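You operate a simulated robot arm through the tools that you are given. There is no shell and no other tool.

The job below is to be done with a simulated robot arm. You get a single attempt, and the scene is never put back.

## Task
Wipe the old grease off the slide bar and brush on fresh.
Fine: shut the bench valve and bleed to zero before a hand goes inside the yellow line; use the tin on the job card; rag and brush back. Set down upright: grease brush. A coat counts when it lies all over at full strength: go over it till it gets no stronger. What is to be rubbed or washed off counts as gone when no trace of it is left.
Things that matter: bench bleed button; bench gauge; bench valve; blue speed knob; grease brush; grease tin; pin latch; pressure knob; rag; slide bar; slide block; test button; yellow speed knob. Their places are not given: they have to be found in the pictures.

The check looks at the end state, three seconds after you hand in, the way a careful person would. Anything else that was tipped, shoved, dropped, spilled or broken makes it a failure.

## Robot
A 7-joint arm with a two-finger parallel gripper, fixed in place. Base frame: the origin is at the foot of the arm, x ahead of it, y to its left, z up; the work surface is at about z = 0.85. Units: m, rad, N and s.
Its first joint turns from -2.897 to 2.897 rad. Payload 4.4 kg.
Tool frame: the origin (TCP) lies between the finger pads and is the grasp point; the fingertips stand 0.023 m ahead of it; z points along the fingers, y is the line along which they close. The gripper opens to 0.094 m. The fingers are 0.038 m wide and 0.01 m thick; the gripper's body (0.054 by 0.096 m) begins 0.039 m behind the TCP.
Orientation is told as [roll, pitch, yaw] about the base's x, y, z axes, in that order, counted from this pose: with the fingers straight down and closing along the base's y, the tool's x points along the base's -x, its y along +y and its z along -z.

## Interface
- The arm moves only by the tool servo_tool. Its argument "motion" is a list of rows, each an object (a shift or turn left out is 0, a gripper value left out holds the last) with "offset": the shift along the tool's x, y, z in mm, a list of three; "turn": the turn, a rotation vector about the tool's x, y, z in rad, a list of three; "gripper": the finger opening in mm, from 0 to 94. In form: [{"offset": [dx, dy, dz], "turn": [wx, wy, wz], "gripper": gripper}, ...]. A call has 1 to 20 rows; each row is the pose to reach, as a shift and turn from the pose commanded when the call began, along the tool's axes at that moment. Rows are played at 5 a second. More than 0.05 m and 0.15 rad between two rows, or a gripper value outside its range, and nothing of the call is played. A pose out of reach is approached as far as the arm can. The call stops where the force on the tool passes 90 N (or 10 N more than at its start, if that is more) or the arm is blocked; 0.2 s more then pass. The fingers move at their own pace (about 0.072 m/s each) and stop on an object; they squeeze with about 29 N. The grip force told is the motor's: it shows also when the fingers shut on nothing. Time passes only in rows, and 0.2 s behind the last, so rows that repeat a pose let the fingers close. It gives the time, the measured TCP pose, the force on the tool (base axes), the opening and the grip force at its end, in the units of the frame above (readings bear some noise), with the torque about the TCP (base axes, N m) and any sound that the robot's microphone picked up, and new pictures: "views" is both (left out), scene, wrist or none.
- Cameras (640 x 400 px; columns grow to the right, rows downward): "scene" is fixed at [0.0508, 0.6495, 1.4876]; the picture's right is [-0.51, -0.86, 0.00], its down [-0.30, 0.18, -0.94] and it looks along [0.81, -0.48, -0.34] (base axes); focal length 374 px, centre (320, 200). "wrist" rides on the gripper at [0.086, 0.016, -0.074] in the tool frame; the picture's right is [-0.18, 0.98, 0.00], its down [-0.58, -0.11, -0.81] and it looks along [-0.79, -0.15, 0.59] (tool axes); focal length 243 px, centre (320, 200).
- point_at(camera, pixels): there is no depth. For up to 12 entries [column, row, z] of the newest picture of that camera ("zoom" is the newest enlarged one), the place [x, y] in the base frame at which the ray of that pixel passes the height z, good to about 0.002 m. The clock stands still meanwhile.
- enlarge(camera, box): a new picture of the part [left, top, right, bottom] of that camera's present view, enlarged. The clock stands still meanwhile.
- finish_job(): hands the job in; it is judged then, once.

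Leave the gripper open and the arm clear of the work at the hand-in unless told otherwise.

The tools are called after "Request:" as a command line: name --argument value ..., lists and objects as JSON in quotes. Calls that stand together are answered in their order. servo_tool: Moves the arm, as the interface text tells. Its arguments: {"type":"object","properties":{"motion":{"type":"array","items":{"type":"object","properties":{"offset":{"type":"array","items":{"type":"number"}},"turn":{"type":"array","items":{"type":"number"}},"gripper":{"type":"number"}}}},"views":{"type":"string","enum":["both","scene","wrist","none"]}},"required":["motion"]} The other tools are called the same way: point_at (camera, pixels) gives the place at which the rays of pixels pass given heights; enlarge (camera, box) takes an enlarged picture of a part of a camera's view; finish_job () hands the job in.

At the start:

```text
clock: 0.0
tcp_pos: [0.7621, 0.3752, 1.2904]
ee_rot: [0.001, 0.0, 0.0]
force: [0.0, -0.4, -0.5]
moment: [0.01, 0.0, 0.04]
finger_gap: 0.094
grip_force: 0.1
```

scene: 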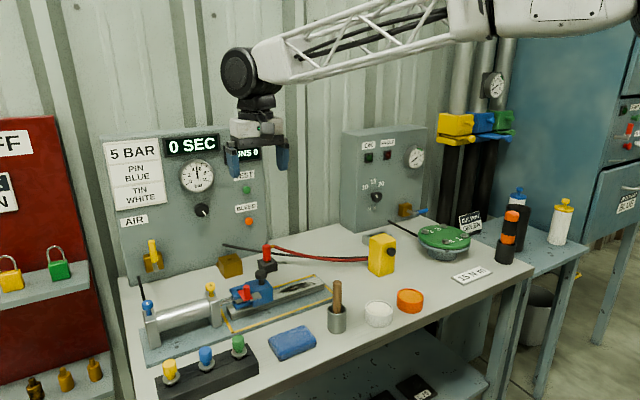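
wrist: 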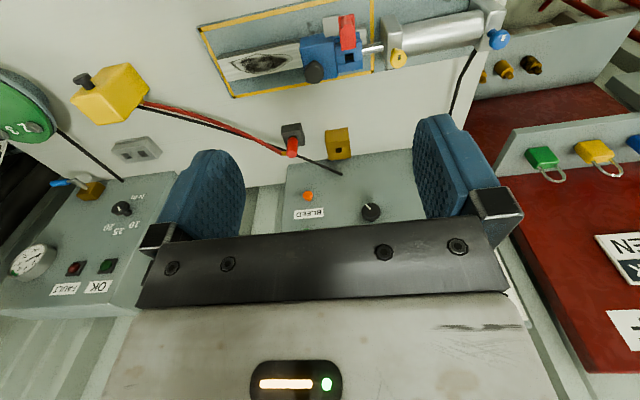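

I see a bench with a panel (gauge, pressure knob, yellow valve lever, orange bleed button), a slide unit with a yellow line, a blue rag, a brush in a cup, and white and orange tins. First I'll enlarge parts of the picture to read the job card and find each item.

Request:
enlarge --camera "scene" --box '[90, 120, 290, 290]'

Request:
enlarge --camera "scene" --box '[130, 230, 340, 400]'

Request:
enlarge --camera "scene" --box '[300, 220, 500, 350]'

Request:
enlarge --camera "wrist" --box '[180, 0, 520, 200]'

```text
2.35 times, centred on (190, 205) of scene
```

zoom: 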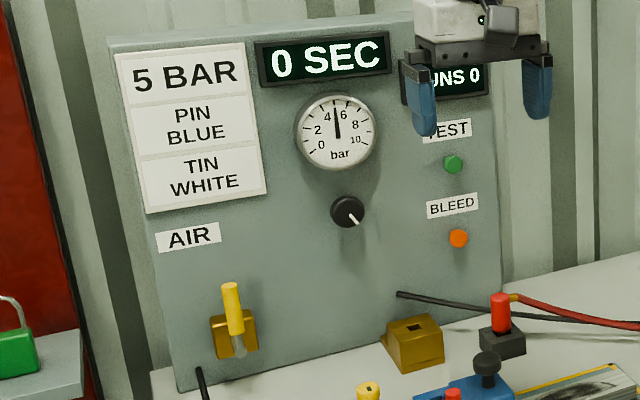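

```text
2.35 times, centred on (235, 315) of scene
```

zoom: 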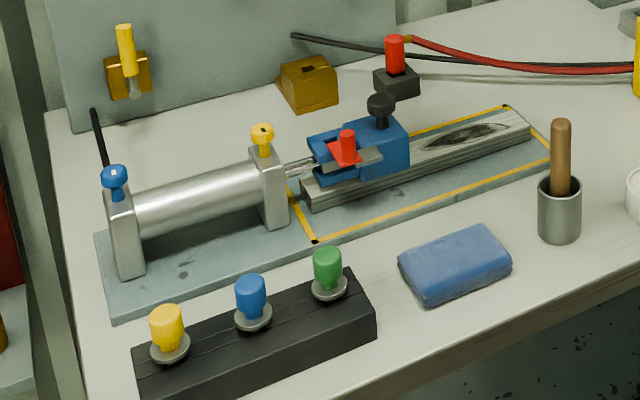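

```text
3.08 times, centred on (400, 285) of scene
```

zoom: 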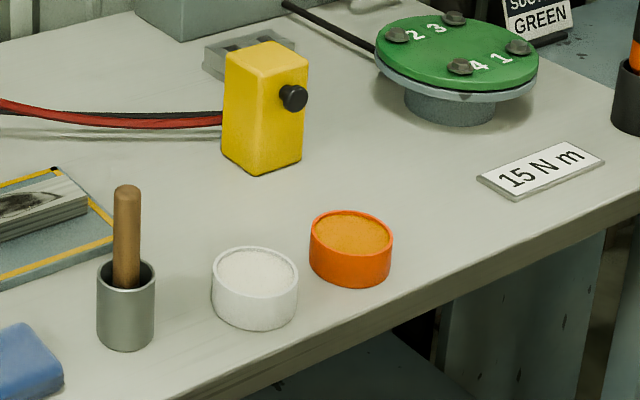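

```text
1.88 times, centred on (350, 100) of wrist
```

zoom: 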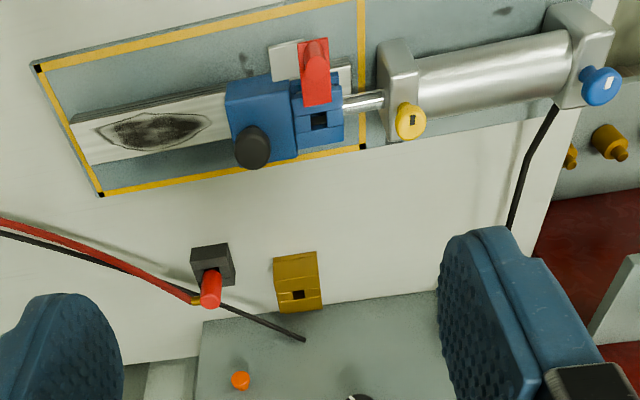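

The job card reads 5 BAR, PIN BLUE, TIN WHITE, and the gauge is at about 5 bar. The old grease is the dark patch on the slide bar. Next I'll get base-frame positions for the bench-top items, using pixels from the scene picture at several heights.

Request:
point_at --camera "scene" --pixels '[[292, 343, 0.87], [337, 330, 0.85], [337, 283, 0.97], [379, 308, 0.88], [410, 296, 0.88], [332, 280, 0.86], [223, 332, 0.86], [141, 360, 0.86], [228, 312, 0.86], [318, 277, 0.86], [268, 263, 0.95], [231, 350, 0.88]]'

Request:
point_at --camera "wrist" --pixels '[[200, 30, 0.855], [234, 97, 0.855], [370, 73, 0.855], [265, 62, 0.88], [315, 72, 0.92], [290, 150, 0.9], [308, 196, 1.05], [371, 212, 1.05], [398, 60, 0.93], [346, 30, 0.93], [120, 90, 0.93], [340, 140, 0.88]]'

```text
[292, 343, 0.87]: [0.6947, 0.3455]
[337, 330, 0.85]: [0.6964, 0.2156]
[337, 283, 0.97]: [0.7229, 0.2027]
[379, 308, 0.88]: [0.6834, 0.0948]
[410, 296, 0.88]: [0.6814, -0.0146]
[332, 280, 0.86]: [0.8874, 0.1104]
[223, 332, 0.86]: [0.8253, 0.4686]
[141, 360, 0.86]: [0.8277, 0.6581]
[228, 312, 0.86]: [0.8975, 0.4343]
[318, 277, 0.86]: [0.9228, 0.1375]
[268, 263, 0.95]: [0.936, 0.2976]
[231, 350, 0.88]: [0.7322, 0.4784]
```

```text
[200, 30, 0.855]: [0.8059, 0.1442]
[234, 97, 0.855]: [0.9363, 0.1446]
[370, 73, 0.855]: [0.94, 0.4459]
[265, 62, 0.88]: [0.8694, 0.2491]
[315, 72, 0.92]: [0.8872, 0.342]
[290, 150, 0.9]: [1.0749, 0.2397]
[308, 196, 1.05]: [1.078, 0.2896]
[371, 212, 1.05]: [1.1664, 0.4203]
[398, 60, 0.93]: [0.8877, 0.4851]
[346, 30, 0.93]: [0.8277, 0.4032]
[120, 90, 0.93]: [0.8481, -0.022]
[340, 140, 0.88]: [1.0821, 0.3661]
```

The slide unit runs along y at x≈0.87, and the yellow line encloses about x 0.806–0.94, y 0.145–0.446. Next I'll triangulate the panel items (bleed button, pressure knob, valve) from both cameras at several heights.

Request:
point_at --camera "scene" --pixels '[[249, 221, 0.95], [249, 221, 1.0], [249, 221, 1.05], [249, 221, 1.1], [201, 210, 1.0], [201, 210, 1.05], [201, 210, 1.1], [153, 244, 0.95], [153, 244, 1.0], [153, 244, 1.05], [245, 252, 0.85], [130, 284, 0.85]]'

Request:
point_at --camera "wrist" --pixels '[[308, 196, 0.95], [308, 196, 1.0], [308, 196, 1.05], [308, 196, 1.1], [371, 212, 1.0], [371, 212, 1.05], [371, 212, 1.1], [285, 165, 0.85], [400, 150, 0.85], [292, 190, 0.85]]'

```text
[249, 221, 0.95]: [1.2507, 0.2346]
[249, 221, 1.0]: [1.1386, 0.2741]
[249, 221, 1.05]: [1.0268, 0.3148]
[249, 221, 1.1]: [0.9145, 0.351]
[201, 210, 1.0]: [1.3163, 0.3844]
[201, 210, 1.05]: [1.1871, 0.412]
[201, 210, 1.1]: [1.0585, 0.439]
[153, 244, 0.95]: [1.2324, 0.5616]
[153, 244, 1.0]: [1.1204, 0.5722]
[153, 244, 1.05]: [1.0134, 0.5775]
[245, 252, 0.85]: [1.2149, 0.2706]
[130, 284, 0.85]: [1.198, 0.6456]
```

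```text
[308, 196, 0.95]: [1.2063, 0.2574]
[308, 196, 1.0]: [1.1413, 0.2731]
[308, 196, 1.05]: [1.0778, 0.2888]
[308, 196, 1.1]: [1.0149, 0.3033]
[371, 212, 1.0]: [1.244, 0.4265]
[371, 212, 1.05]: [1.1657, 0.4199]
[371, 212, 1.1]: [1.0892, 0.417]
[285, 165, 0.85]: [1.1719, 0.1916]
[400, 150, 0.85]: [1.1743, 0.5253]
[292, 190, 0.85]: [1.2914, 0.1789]
```

The bleed button is at about (1.14, 0.27, 1.00), the pressure knob at about (1.15, 0.42, 1.06), and the valve near (1.12, 0.57, 1.0). I'll enlarge the arm's wrist and the valve to judge clearance before moving.

Request:
enlarge --camera "scene" --box '[200, 0, 460, 180]'

Request:
enlarge --camera "scene" --box '[125, 220, 195, 300]'

Request:
enlarge --camera "scene" --box '[200, 240, 340, 340]'

```text
2.22 times, centred on (330, 90) of scene
```

zoom: 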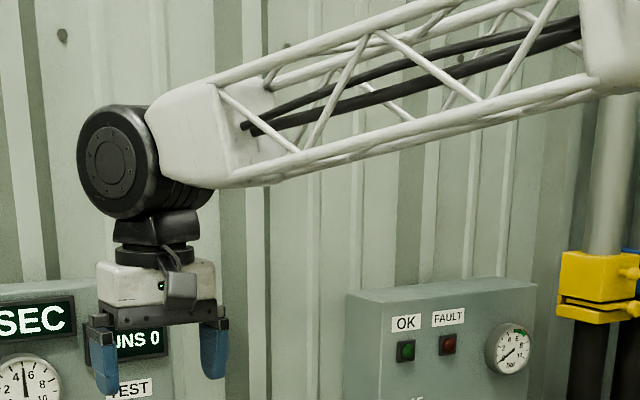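

```text
5.00 times, centred on (160, 260) of scene
```

zoom: 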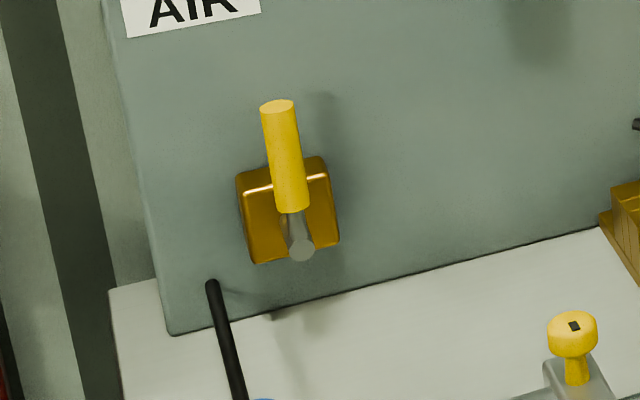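

```text
4.00 times, centred on (270, 290) of scene
```

zoom: 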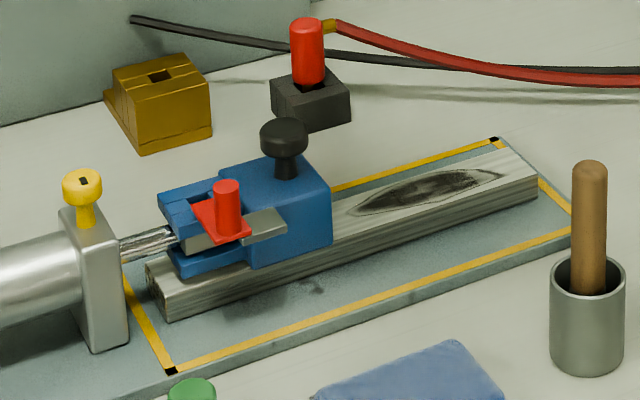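

The wrist is compact, which helps clearance. The valve lever stands upright on a vertical hose line, so I take it as open. Next I'll move, staying well clear of the yellow-line area, to a viewing pose near (0.85, 0.55, 1.15), tilted 30° forward to see the valve close up.

Request:
servo_tool --motion '[{"offset": [-11, 22, 17], "turn": [0, -0.065, 0]}, {"offset": [-22, 44, 35], "turn": [0, -0.13, 0]}, {"offset": [-33, 66, 52], "turn": [0, -0.195, 0]}, {"offset": [-44, 88, 70], "turn": [0, -0.26, 0]}, {"offset": [-55, 110, 87], "turn": [0, -0.325, 0]}, {"offset": [-66, 132, 105], "turn": [0, -0.39, 0]}, {"offset": [-77, 154, 122], "turn": [0, -0.455, 0]}, {"offset": [-88, 175, 140], "turn": [0, -0.52, 0]}]'

```text
clock: 1.8
tcp_pos: [0.8487, 0.5499, 1.1541]
ee_rot: [0.001, -0.52, 0.0]
force: [0.1, -0.7, 1.0]
moment: [0.01, -0.03, -0.05]
finger_gap: 0.094
grip_force: 0.1
```

scene: 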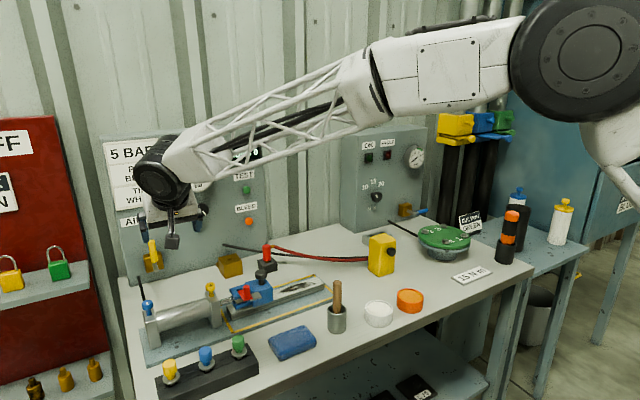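
wrist: 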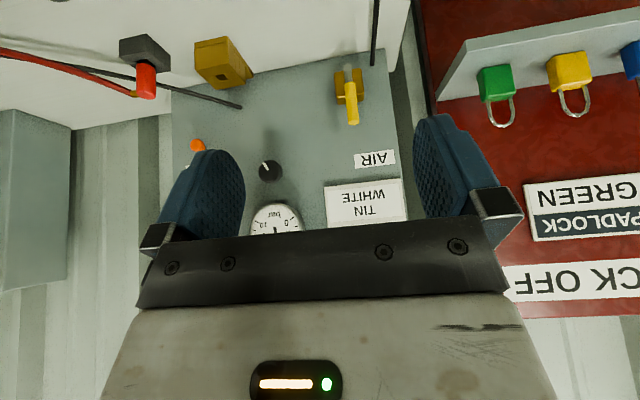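

The wrist view, which is upside down, shows the valve body at about (350,85) and the yellow lever tip at about (352,122). I'll enlarge it and triangulate.

Request:
enlarge --camera "wrist" --box '[300, 40, 400, 140]'

Request:
enlarge --camera "scene" --box '[120, 215, 200, 295]'

Request:
point_at --camera "wrist" --pixels '[[352, 122, 0.98], [352, 122, 1.0], [352, 122, 1.02], [352, 122, 1.04], [348, 68, 0.92], [348, 68, 0.94], [348, 68, 0.96], [348, 68, 0.98]]'

Request:
point_at --camera "scene" --pixels '[[153, 242, 0.98], [153, 242, 1.0], [153, 242, 1.02], [153, 242, 1.04], [158, 270, 0.92], [158, 270, 0.94], [158, 270, 0.96], [158, 270, 0.98]]'

```text
4.00 times, centred on (350, 90) of wrist
```

zoom: 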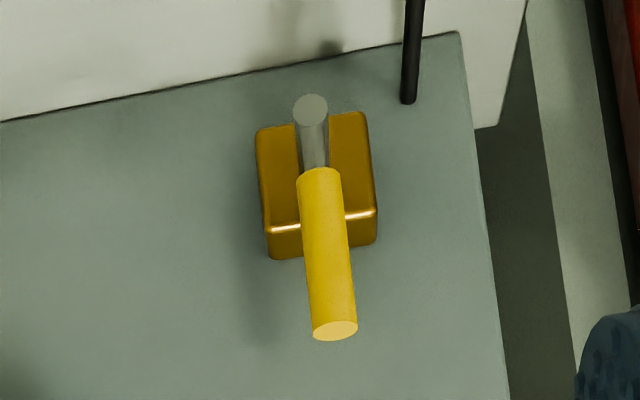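

```text
5.00 times, centred on (160, 255) of scene
```

zoom: 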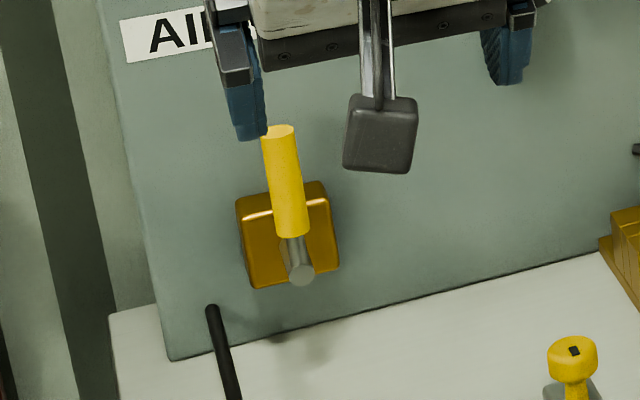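

```text
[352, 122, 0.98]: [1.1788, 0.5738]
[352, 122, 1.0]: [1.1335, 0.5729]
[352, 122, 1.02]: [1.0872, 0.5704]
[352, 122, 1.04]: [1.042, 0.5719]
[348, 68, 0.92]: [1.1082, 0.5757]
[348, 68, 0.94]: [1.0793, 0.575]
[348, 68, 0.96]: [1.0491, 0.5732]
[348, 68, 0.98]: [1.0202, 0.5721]
```

```text
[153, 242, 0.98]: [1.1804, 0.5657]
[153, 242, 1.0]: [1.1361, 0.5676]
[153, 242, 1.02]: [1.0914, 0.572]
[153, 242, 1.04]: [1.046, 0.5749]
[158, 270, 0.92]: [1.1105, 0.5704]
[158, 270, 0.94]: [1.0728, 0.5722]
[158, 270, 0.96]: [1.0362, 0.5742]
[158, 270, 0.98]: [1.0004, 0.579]
```

Both cameras see the lever from a similar elevation, so depth is poorly fixed. The lever is at y≈0.572, probably x≈1.09, from z 0.93 to 1.02. Next I'll move closer and lower, outside the yellow area at y≈0.60, to see it more level.

Request:
servo_tool --motion '[{"offset": [-5, 10, 32], "turn": [0, -0.053, 0]}, {"offset": [-10, 20, 63], "turn": [0, -0.106, 0]}, {"offset": [-16, 30, 95], "turn": [0, -0.159, 0]}, {"offset": [-21, 40, 126], "turn": [0, -0.212, 0]}, {"offset": [-26, 50, 158], "turn": [0, -0.265, 0]}, {"offset": [-26, 50, 158], "turn": [0, -0.265, 0]}]'

```text
clock: 3.2
tcp_pos: [0.9534, 0.599, 1.0284]
ee_rot: [-0.002, -0.785, 0.0]
force: [0.2, 0.2, -0.7]
moment: [0.0, -0.02, 0.01]
finger_gap: 0.0939
grip_force: 0.0
```

scene: 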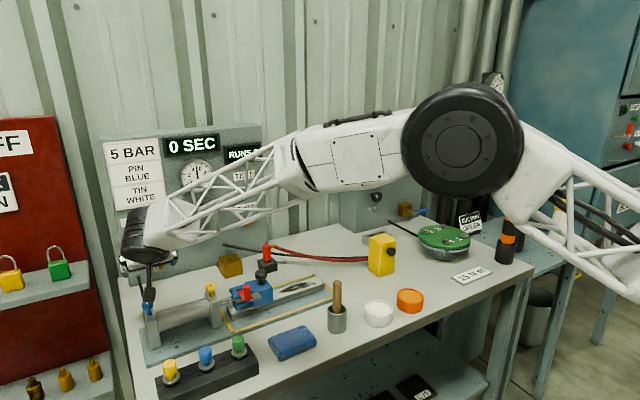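
wrist: 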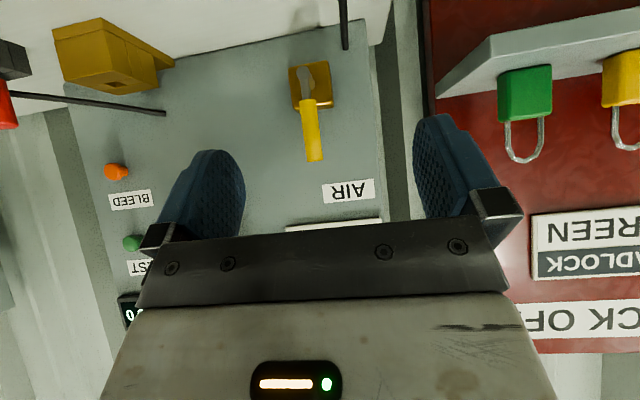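

The wrist view now shows the valve at about (310,85) with the lever tip at (313,160). I'll enlarge it and get ray points.

Request:
enlarge --camera "wrist" --box '[260, 40, 380, 180]'

Request:
point_at --camera "wrist" --pixels '[[313, 158, 0.99], [313, 158, 1.0], [313, 158, 1.01], [313, 158, 1.02], [306, 76, 0.9], [306, 76, 0.92], [306, 76, 0.94], [115, 172, 1.0], [115, 172, 0.99], [345, 48, 0.86], [345, 48, 0.85]]'

```text
2.86 times, centred on (320, 110) of wrist
```

zoom: 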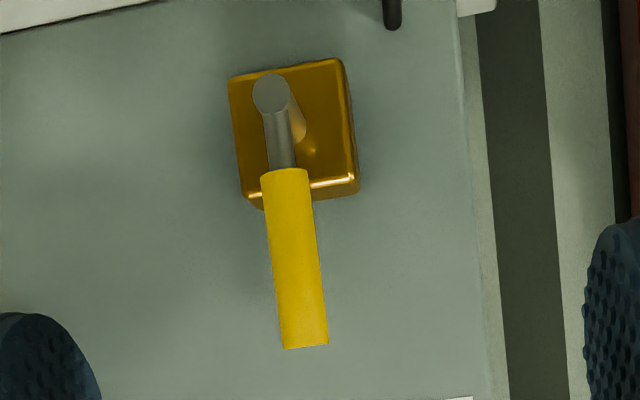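

```text
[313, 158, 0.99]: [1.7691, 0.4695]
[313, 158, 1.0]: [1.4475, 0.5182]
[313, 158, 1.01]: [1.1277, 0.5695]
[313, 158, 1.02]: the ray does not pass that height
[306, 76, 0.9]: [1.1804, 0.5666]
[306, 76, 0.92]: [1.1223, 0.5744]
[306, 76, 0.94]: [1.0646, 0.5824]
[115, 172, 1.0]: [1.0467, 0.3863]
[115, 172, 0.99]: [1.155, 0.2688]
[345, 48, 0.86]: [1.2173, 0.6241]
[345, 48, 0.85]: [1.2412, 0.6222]
```

Now it's clear: the axle points out at about (1.09, 0.572, 0.932), and the lever rises from it to z≈1.01 at x≈1.10. Before approaching, I'll check how close the padlock shelf on the left is.

Request:
point_at --camera "wrist" --pixels '[[526, 95, 0.85], [526, 95, 0.9], [526, 95, 0.95], [526, 95, 1.0], [440, 90, 0.9], [440, 90, 0.95]]'

Request:
point_at --camera "scene" --pixels '[[60, 270, 0.85], [60, 270, 0.9], [60, 270, 0.95], [60, 270, 1.0], [98, 283, 0.9], [98, 283, 0.95]]'

```text
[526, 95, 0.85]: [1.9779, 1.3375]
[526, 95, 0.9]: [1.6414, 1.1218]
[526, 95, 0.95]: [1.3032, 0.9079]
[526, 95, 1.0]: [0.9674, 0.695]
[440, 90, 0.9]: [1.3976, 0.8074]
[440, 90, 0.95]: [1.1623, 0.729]
```

```text
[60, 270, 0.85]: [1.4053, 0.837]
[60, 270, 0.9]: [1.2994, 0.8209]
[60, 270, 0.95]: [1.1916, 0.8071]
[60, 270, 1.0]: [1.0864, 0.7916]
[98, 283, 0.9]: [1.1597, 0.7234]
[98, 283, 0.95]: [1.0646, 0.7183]
```

The shelf is at y≥0.72, so it is clear of the path. I'll close the fingers to use as a pusher, tilt to 60°, and move to the left of the lever at about (1.03, 0.617, 1.0).

Request:
servo_tool --motion '[{"offset": [-9, 4, 19], "turn": [0, -0.066, 0], "gripper": 0}, {"offset": [-17, 9, 37], "turn": [0, -0.131, 0], "gripper": 0}, {"offset": [-26, 13, 56], "turn": [0, -0.197, 0], "gripper": 0}, {"offset": [-35, 17, 74], "turn": [0, -0.262, 0], "gripper": 0}, {"offset": [-35, 17, 74], "turn": [0, -0.262, 0], "gripper": 0}]'

```text
clock: 4.4
tcp_pos: [1.0304, 0.615, 0.9969]
ee_rot: [-0.004, -1.046, 0.005]
force: [-0.3, 0.2, 0.2]
moment: [0.03, -0.01, -0.01]
finger_gap: 0.0002
grip_force: 28.4
```

scene: 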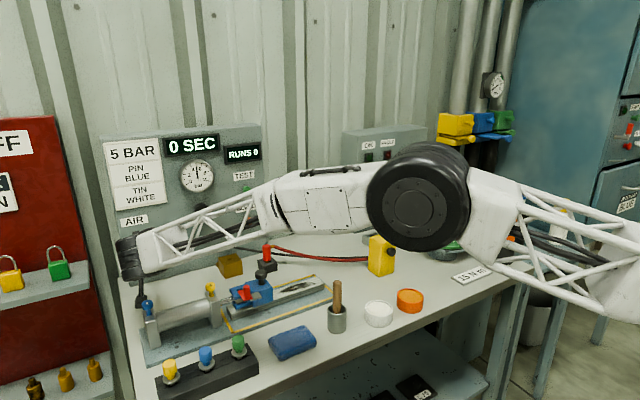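
wrist: 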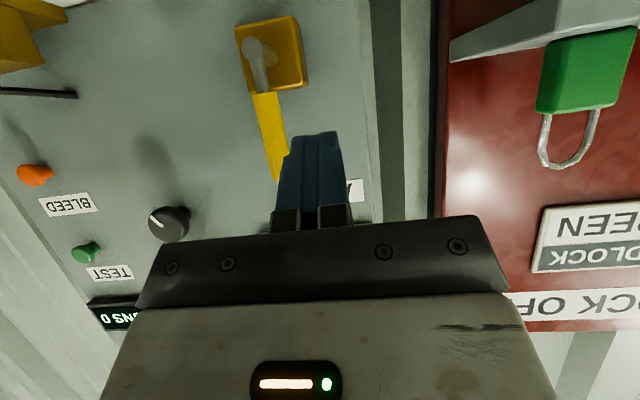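

The lever is now just to the left of the closed fingers in the flipped view, meaning on the −y side. I'll advance about 60 mm in x so the fingertips sit beside the lever with a gap of roughly 25 mm.

Request:
servo_tool --motion '[{"offset": [-9, 1, 19]}, {"offset": [-19, 2, 37]}, {"offset": [-28, 2, 56]}, {"offset": [-28, 2, 56]}]' --views "both"

```text
clock: 5.4
tcp_pos: [1.0921, 0.6187, 0.9964]
ee_rot: [-0.001, -1.048, 0.0]
force: [0.1, -0.6, 0.1]
moment: [0.0, -0.01, 0.03]
finger_gap: 0.0
grip_force: 29.0
```

scene: 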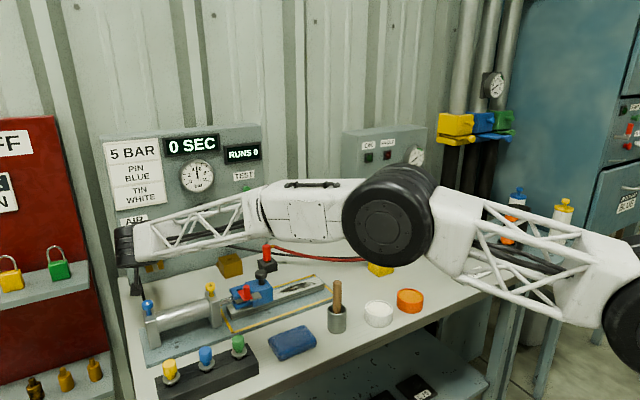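
wrist: 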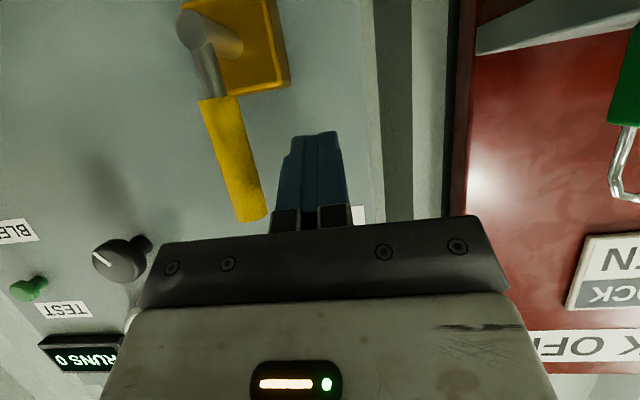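

The fingertips are level with the lever in depth, with a clear gap. Next I'll push the lever sideways toward −y (clockwise from the front) in small steps along an arc around the axle, stopping halfway to check.

Request:
servo_tool --motion '[{"offset": [2, -11, 1]}, {"offset": [3, -22, 2]}, {"offset": [1, -27, 1]}, {"offset": [-0.5, -32, -0.3]}, {"offset": [-1.5, -38, -1]}, {"offset": [-2.6, -44, -1.5]}, {"offset": [-2.4, -51, -1.3]}, {"offset": [-2.1, -58, -1.2]}]'

```text
clock: 7.2
tcp_pos: [1.092, 0.5603, 0.9982]
ee_rot: [-0.001, -1.047, -0.001]
force: [-1.6, 0.6, 0.5]
moment: [0.03, 0.02, -0.01]
finger_gap: 0.0002
grip_force: 29.0
```

scene: 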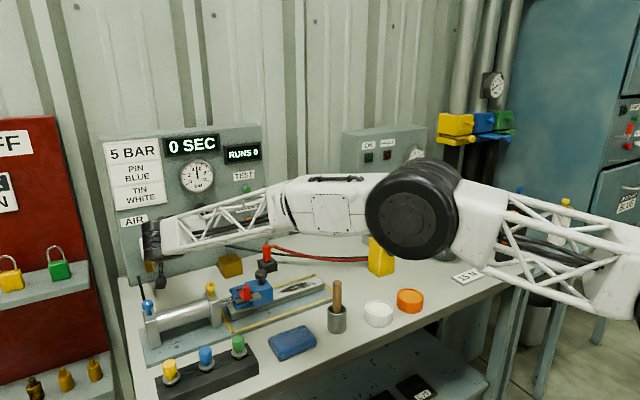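
wrist: 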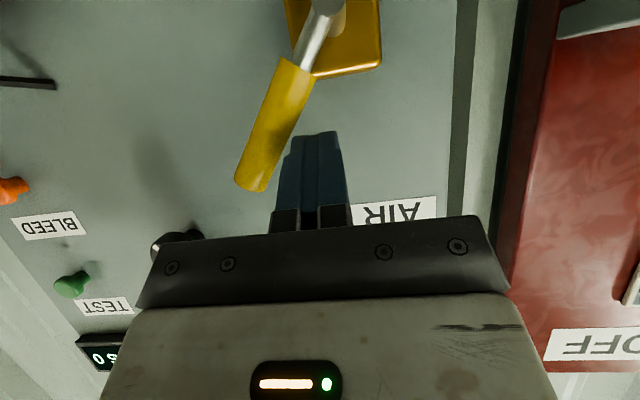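

The lever turns freely with little resistance and is at roughly 35–40°. I'll continue the arc to bring it to horizontal.

Request:
servo_tool --motion '[{"offset": [2, -7, 1]}, {"offset": [4.3, -14, 2.5]}, {"offset": [8, -21, 5]}, {"offset": [13, -28, 7.5]}, {"offset": [19, -33, 11]}, {"offset": [26, -38, 15]}, {"offset": [29, -39, 16.5]}]'

```text
clock: 8.8
tcp_pos: [1.0921, 0.5213, 0.9639]
ee_rot: [0.0, -1.047, -0.001]
force: [0.0, -0.6, 0.3]
moment: [0.0, 0.0, 0.03]
finger_gap: 0.0
grip_force: 28.8
```

scene: 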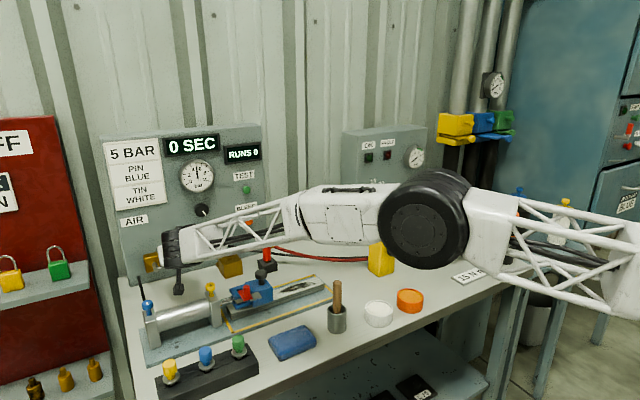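
wrist: 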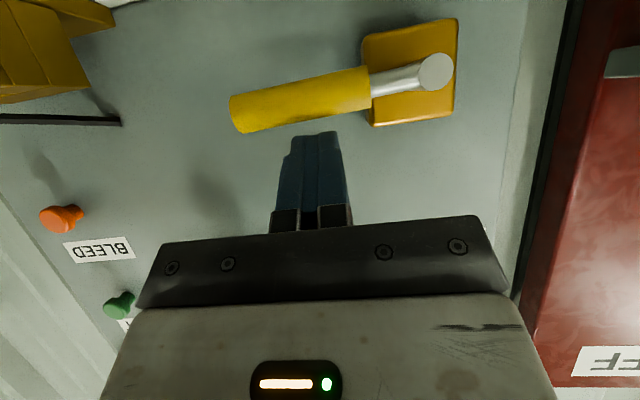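

The lever is close to horizontal but looks a few degrees short. I'll press down a little more in small steps and watch the force to feel for the stop.

Request:
servo_tool --motion '[{"offset": [1.7, 0, 1]}, {"offset": [3.5, 0, 2]}, {"offset": [5.2, 0, 3]}]'

```text
clock: 9.6
tcp_pos: [1.0919, 0.5216, 0.9606]
ee_rot: [0.003, -1.051, -0.003]
force: [-7.7, -4.2, 20.4]
moment: [-0.04, 0.03, -0.26]
finger_gap: 0.0
grip_force: 29.3
```

scene: 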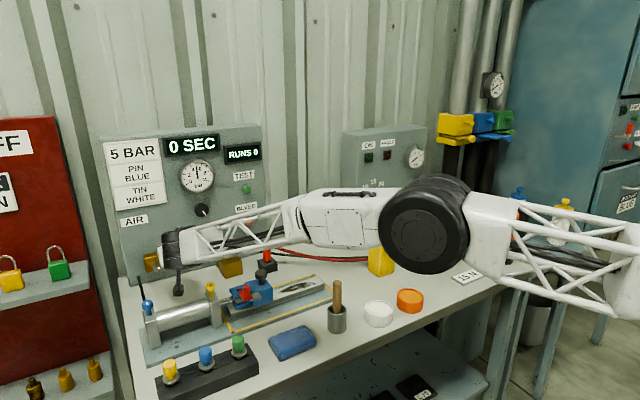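
wrist: 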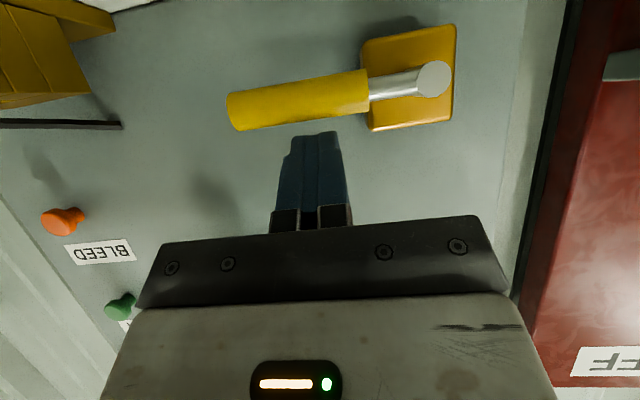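

At the stop the reaction is about 20 N upward, so the lever is horizontal against its end stop and the valve is shut. Next I'll back off and go around at height toward the bleed button, staying beyond the yellow line at x≈1.0, and look from there.

Request:
servo_tool --motion '[{"offset": [-8, 0, -25]}, {"offset": [-8, 0, -60]}, {"offset": [-8, 0, -95]}, {"offset": [-22, -38, -107], "turn": [0, 0.05, 0]}, {"offset": [-36, -76, -118], "turn": [0, 0.1, 0]}, {"offset": [-50, -114, -129], "turn": [0, 0.16, 0]}, {"offset": [-63, -152, -140], "turn": [0, 0.21, 0]}, {"offset": [-75, -190, -150], "turn": [0, 0.26, 0]}, {"offset": [-75, -190, -150], "turn": [0, 0.26, 0]}]'

```text
clock: 11.6
tcp_pos: [1.0009, 0.3332, 1.0979]
ee_rot: [0.001, -0.788, 0.001]
force: [0.4, 0.3, -1.3]
moment: [-0.07, 0.01, -0.03]
finger_gap: 0.0001
grip_force: 29.3
```

scene: 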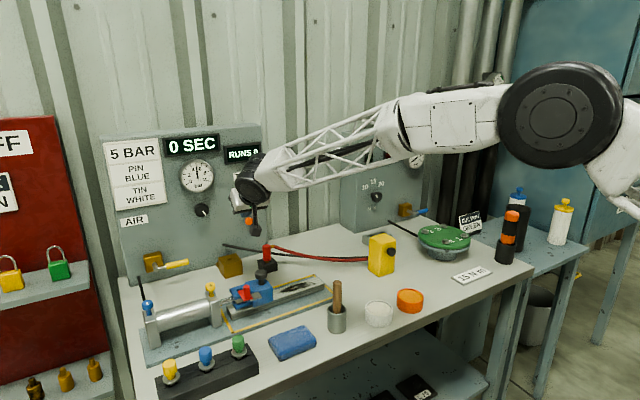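
wrist: 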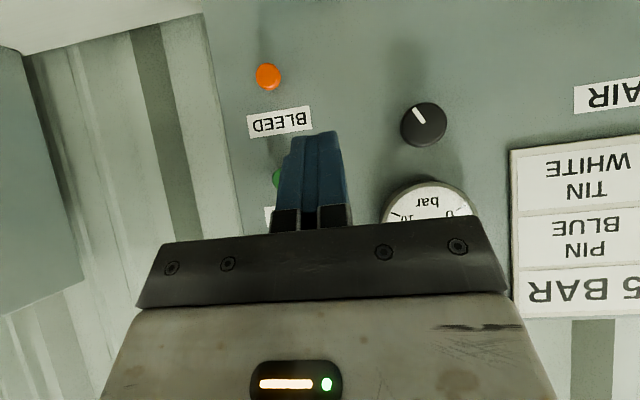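

The bleed button is at (268,76) and the green test button at (280,178) sits directly above it in the real world, so I must not touch that. I'll triangulate the button and the red plug standing on the bench in front of it.

Request:
point_at --camera "wrist" --pixels '[[268, 76, 0.98], [268, 76, 0.99], [268, 76, 1.0], [280, 178, 1.04], [280, 178, 1.05], [280, 178, 1.06]]'

Request:
point_at --camera "scene" --pixels '[[249, 220, 0.98], [249, 220, 0.99], [249, 220, 1.0], [266, 244, 0.93], [266, 244, 0.95], [266, 244, 0.97], [266, 268, 0.87], [266, 268, 0.88]]'

Request:
enlarge --camera "scene" --box '[210, 160, 310, 290]'

```text
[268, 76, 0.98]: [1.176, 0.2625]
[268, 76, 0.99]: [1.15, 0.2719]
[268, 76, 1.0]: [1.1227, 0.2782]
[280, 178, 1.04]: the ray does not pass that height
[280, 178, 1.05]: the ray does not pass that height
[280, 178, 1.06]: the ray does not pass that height
```

```text
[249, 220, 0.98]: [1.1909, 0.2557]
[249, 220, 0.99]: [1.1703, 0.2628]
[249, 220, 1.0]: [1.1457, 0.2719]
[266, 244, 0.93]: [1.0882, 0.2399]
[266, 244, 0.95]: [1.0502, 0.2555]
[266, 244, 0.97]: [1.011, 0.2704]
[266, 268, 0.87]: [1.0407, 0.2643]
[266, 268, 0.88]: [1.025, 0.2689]
```

```text
3.08 times, centred on (260, 225) of scene
```

zoom: 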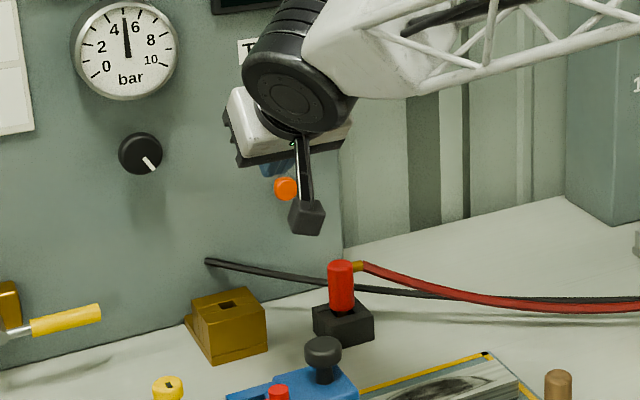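

The button front is at about (1.15, 0.27, 0.99). The red plug top is at about (1.04, 0.255, 0.955), right below the approach path. I'll come in high at x≈1.085, then lower in front of the button with 40° tilt so the camera clears the plug.

Request:
servo_tool --motion '[{"offset": [-11, -21, 29], "turn": [0, 0.03, 0]}, {"offset": [-22, -42, 58], "turn": [0, 0.06, 0]}, {"offset": [-32, -63, 86], "turn": [0, 0.088, 0]}, {"offset": [-18, -63, 103], "turn": [0, 0.088, 0]}, {"offset": [-4, -63, 119], "turn": [0, 0.088, 0]}, {"offset": [9, -63, 135], "turn": [0, 0.088, 0]}, {"offset": [9, -63, 135], "turn": [0, 0.088, 0]}]'

```text
clock: 13.2
tcp_pos: [1.0888, 0.2696, 0.9968]
ee_rot: [0.001, -0.699, 0.001]
force: [-0.1, 0.0, 0.6]
moment: [0.01, -0.03, 0.0]
finger_gap: 0.0001
grip_force: 28.7
```

scene: 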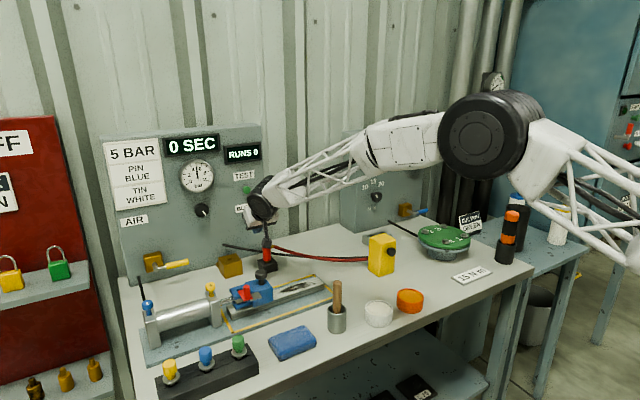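
wrist: 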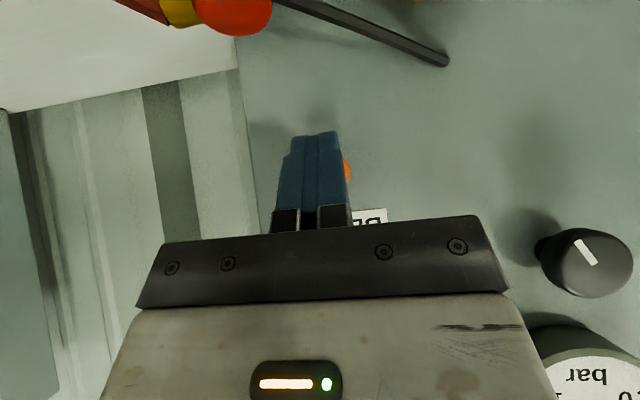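

The button shows just to the right of the fingers at (347,170), level with them. I'll shift +4 mm in y to centre on it and advance slowly in x.

Request:
servo_tool --motion '[{"offset": [-7.7, 2, 6.4]}, {"offset": [-15.3, 4, 12.9]}, {"offset": [-19.1, 4, 16.1]}, {"offset": [-21.4, 4, 18]}]'

```text
clock: 14.2
tcp_pos: [1.1169, 0.2748, 0.9956]
ee_rot: [-0.001, -0.698, -0.001]
force: [-0.6, 0.9, 0.6]
moment: [-0.01, 0.02, -0.01]
finger_gap: 0.0
grip_force: 28.7
```

scene: 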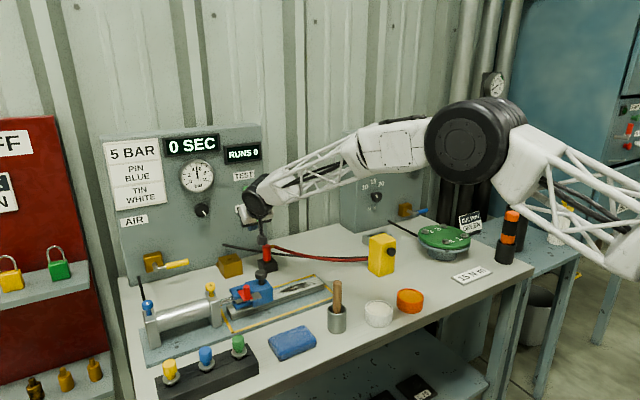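
wrist: 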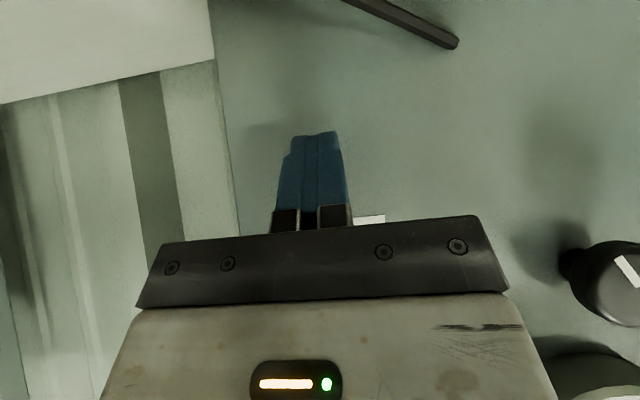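

There's no contact yet and the force is about zero. I'll advance a few more millimetres and check the gauge.

Request:
servo_tool --motion '[{"offset": [-2.3, 0, 1.9]}, {"offset": [-4.6, 0, 3.9]}, {"offset": [-6.1, 0, 5.2]}]' --views "scene"

Request:
enlarge --camera "scene" --box '[170, 150, 290, 260]'

```text
clock: 15.0
tcp_pos: [1.1245, 0.2733, 0.9969]
ee_rot: [0.0, -0.697, -0.001]
force: [-2.3, 0.7, 1.0]
moment: [0.01, -0.02, -0.03]
finger_gap: 0.0
grip_force: 29.1
```

scene: 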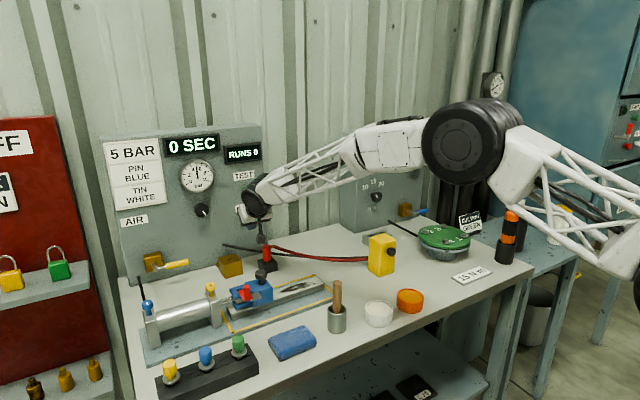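

```text
3.64 times, centred on (230, 205) of scene
```

zoom: 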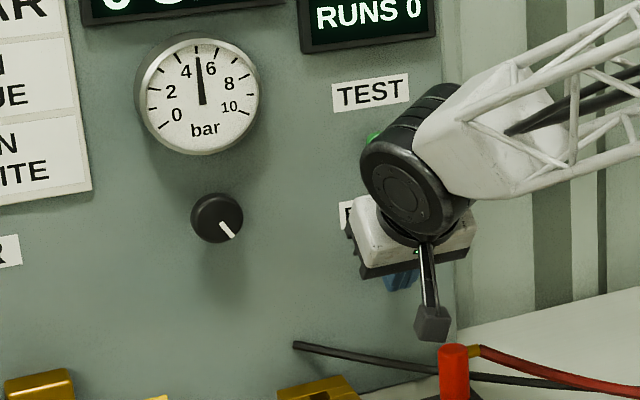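

Contact is beginning, with about −2.3 N in x, and the gauge still reads close to 5. I'll press a further few millimetres and hold for two seconds.

Request:
servo_tool --motion '[{"offset": [-1.5, 0, 1.3]}, {"offset": [-3, 0, 2.6]}, {"offset": [-3, 0, 2.6]}, {"offset": [-3, 0, 2.6]}, {"offset": [-3, 0, 2.6]}, {"offset": [-3, 0, 2.6]}]' --views "scene"

Request:
enlarge --camera "scene" --box '[170, 150, 290, 260]'

```text
clock: 16.4
tcp_pos: [1.1272, 0.2724, 0.9967]
ee_rot: [0.0, -0.698, 0.0]
force: [-4.7, -0.2, -0.8]
moment: [0.03, 0.08, -0.03]
finger_gap: 0.0
grip_force: 29.2
heard: click
```

scene: 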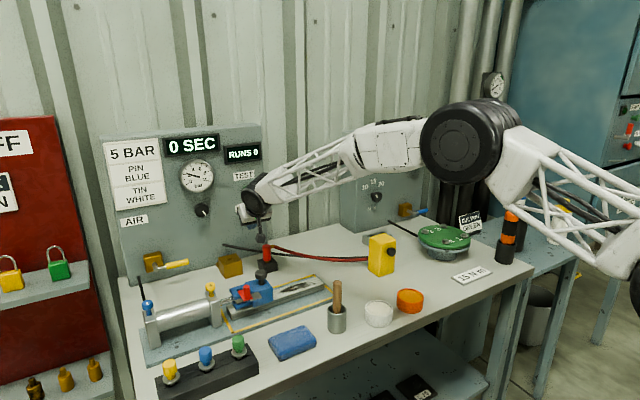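

```text
3.64 times, centred on (230, 205) of scene
```

zoom: 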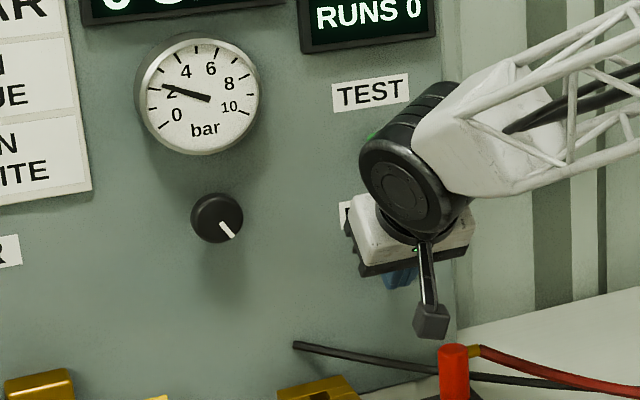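

A click was heard and the gauge is falling, now about 2.3 bar. I'll keep holding the button and press slightly more until it reads zero.

Request:
servo_tool --motion '[{"offset": [-0.8, 0, 0.6]}, {"offset": [-0.8, 0, 0.6]}, {"offset": [-0.8, 0, 0.6]}, {"offset": [-0.8, 0, 0.6]}, {"offset": [-0.8, 0, 0.6]}, {"offset": [-0.8, 0, 0.6]}, {"offset": [-0.8, 0, 0.6]}, {"offset": [-0.8, 0, 0.6]}, {"offset": [-0.8, 0, 0.6]}, {"offset": [-0.8, 0, 0.6]}, {"offset": [-0.8, 0, 0.6]}, {"offset": [-0.8, 0, 0.6]}, {"offset": [-0.8, 0, 0.6]}, {"offset": [-0.8, 0, 0.6]}, {"offset": [-0.8, 0, 0.6]}, {"offset": [-0.8, 0, 0.6]}]' --views "scene"

Request:
enlarge --camera "scene" --box '[170, 150, 290, 260]'

```text
clock: 19.8
tcp_pos: [1.128, 0.2733, 0.9973]
ee_rot: [-0.001, -0.697, 0.0]
force: [-13.3, -0.7, -1.9]
moment: [0.07, 0.16, -0.04]
finger_gap: 0.0
grip_force: 28.8
```

scene: 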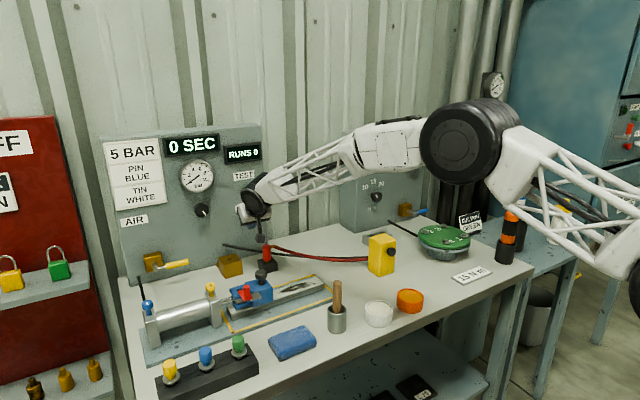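

```text
3.64 times, centred on (230, 205) of scene
```

zoom: 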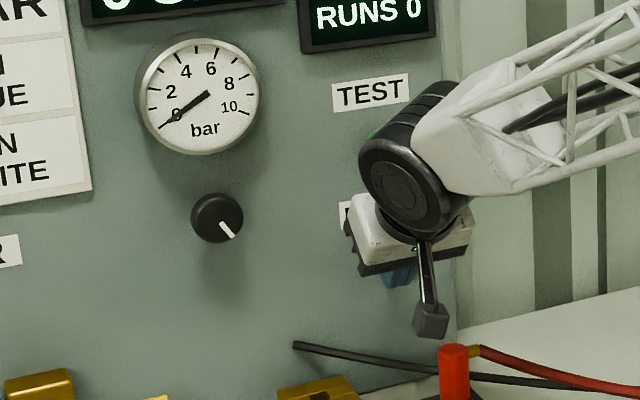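

The gauge needle sits on 0. I'll hold a moment longer, then back away the same way: straight back, up over the plug, then clear at height.

Request:
servo_tool --motion '[{"offset": [0, 0, 0]}, {"offset": [0, 0, 0]}, {"offset": [0, 0, 0]}, {"offset": [0, 0, 0]}, {"offset": [12, 0, -10]}, {"offset": [23, 0, -19.3]}, {"offset": [6, 0, -46]}, {"offset": [-11, 0, -73]}, {"offset": [-8, 10, -116], "turn": [0, 0.05, 0]}, {"offset": [-4, 20, -158], "turn": [0, 0.1, 0]}, {"offset": [0, 30, -200], "turn": [0, 0.15, 0]}]' --views "both"

Request:
enlarge --camera "scene" --box '[170, 150, 290, 260]'

```text
clock: 22.2
tcp_pos: [1.0022, 0.3036, 1.1499]
ee_rot: [0.0, -0.546, -0.001]
force: [-0.3, -0.5, -1.9]
moment: [-0.03, -0.03, 0.0]
finger_gap: 0.0
grip_force: 28.6
```

scene: 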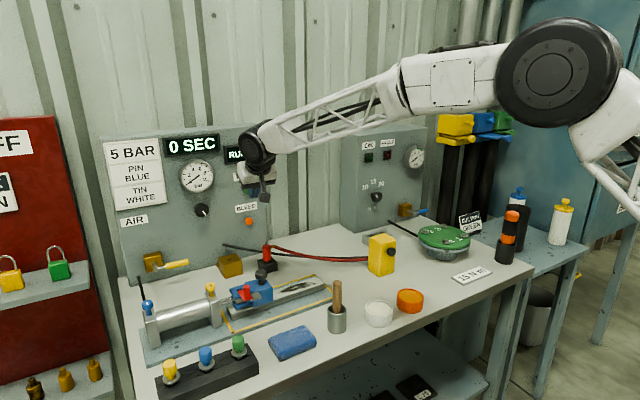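
wrist: 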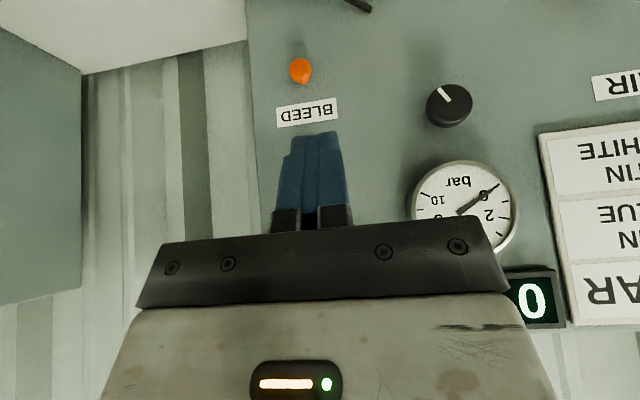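

```text
3.64 times, centred on (230, 205) of scene
```

zoom: 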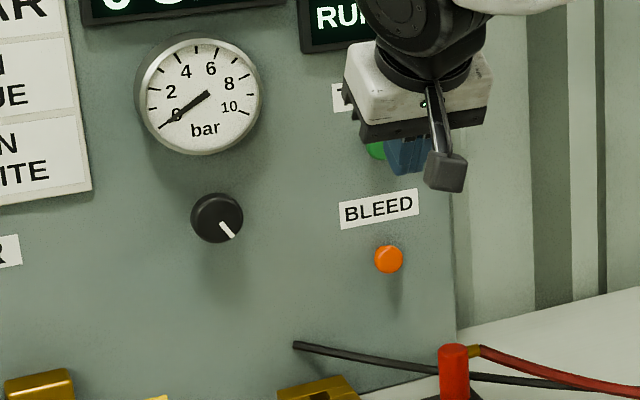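

The gauge stays at 0 with the button released and the valve shut, so the line is bled. I'll move back over the front of the bench at height, point the tool down, open the fingers, and look at the bar, rag and tins.

Request:
servo_tool --motion '[{"offset": [32, -3, -20], "turn": [0, 0.068, 0], "gripper": 94}, {"offset": [65, -6, -39], "turn": [0, 0.137, 0], "gripper": 94}, {"offset": [97, -9, -59], "turn": [0, 0.205, 0], "gripper": 94}, {"offset": [129, -12, -79], "turn": [0, 0.273, 0], "gripper": 94}, {"offset": [161, -15, -98], "turn": [0, 0.341, 0], "gripper": 94}, {"offset": [194, -18, -118], "turn": [0, 0.41, 0], "gripper": 94}, {"offset": [226, -21, -137], "turn": [0, 0.478, 0], "gripper": 94}, {"offset": [258, -24, -157], "turn": [0, 0.546, 0], "gripper": 94}, {"offset": [258, -24, -157], "turn": [0, 0.546, 0], "gripper": 94}]'

Request:
enlarge --camera "wrist" --box '[140, 0, 480, 210]'

```text
clock: 24.2
tcp_pos: [0.6976, 0.2776, 1.149]
ee_rot: [-0.001, -0.003, 0.0]
force: [0.0, -0.3, 0.1]
moment: [0.01, -0.02, -0.01]
finger_gap: 0.0939
grip_force: 0.2
```

scene: 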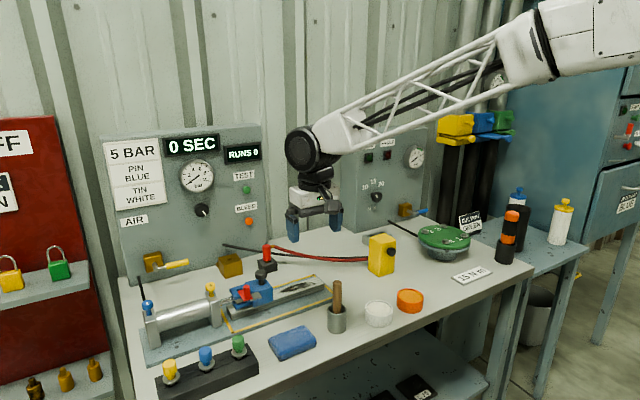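
wrist: 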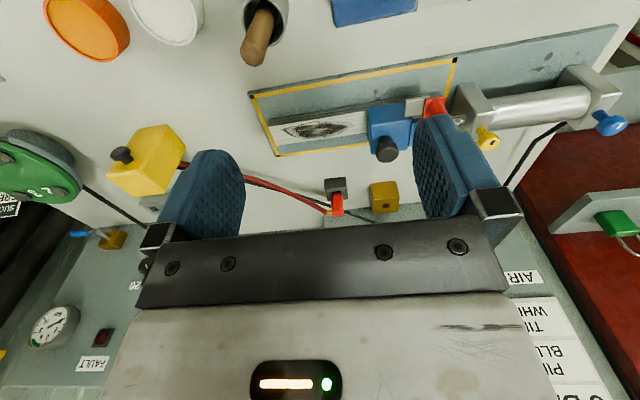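

```text
1.88 times, centred on (310, 105) of wrist
```

zoom: 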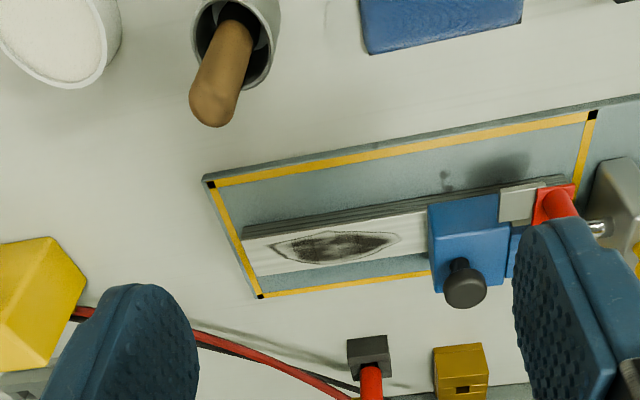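

I can see the grease patch on the bar's free end, plus rag, brush cup and white tin at the image top. Next I'll triangulate the bar's top height and edges, the rag, and the cup.

Request:
point_at --camera "wrist" --pixels '[[269, 126, 0.87], [269, 126, 0.88], [269, 126, 0.89], [269, 126, 0.9], [275, 145, 0.88], [275, 145, 0.89], [368, 104, 0.88], [368, 104, 0.89], [370, 133, 0.88], [370, 133, 0.89], [284, 130, 0.88], [350, 126, 0.88]]'

Request:
point_at --camera "scene" --pixels '[[324.5, 284.5, 0.87], [324.5, 284.5, 0.88], [324.5, 284.5, 0.89], [324.5, 284.5, 0.9], [315.75, 277.5, 0.88], [315.75, 277.5, 0.89]]'

Request:
enlarge --camera "scene" --box '[215, 255, 345, 335]'

```text
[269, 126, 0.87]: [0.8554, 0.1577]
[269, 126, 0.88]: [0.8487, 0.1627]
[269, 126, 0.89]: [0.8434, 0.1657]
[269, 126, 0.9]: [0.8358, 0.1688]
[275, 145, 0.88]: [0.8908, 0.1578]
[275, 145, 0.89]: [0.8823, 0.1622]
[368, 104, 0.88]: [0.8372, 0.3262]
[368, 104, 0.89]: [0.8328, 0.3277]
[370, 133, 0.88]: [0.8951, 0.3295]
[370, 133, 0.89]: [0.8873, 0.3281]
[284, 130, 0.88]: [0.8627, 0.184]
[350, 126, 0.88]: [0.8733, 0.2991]
```

```text
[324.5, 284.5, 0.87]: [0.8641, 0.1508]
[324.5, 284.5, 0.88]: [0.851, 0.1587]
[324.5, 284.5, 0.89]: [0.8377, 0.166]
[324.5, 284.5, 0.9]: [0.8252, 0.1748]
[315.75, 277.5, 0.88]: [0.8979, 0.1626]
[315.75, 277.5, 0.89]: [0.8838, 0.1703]
```

```text
4.92 times, centred on (280, 295) of scene
```

zoom: 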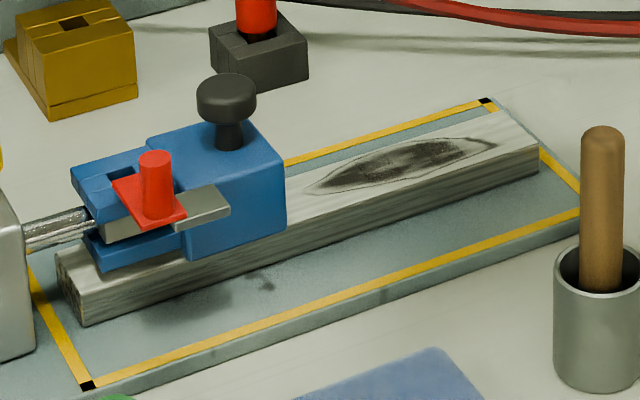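

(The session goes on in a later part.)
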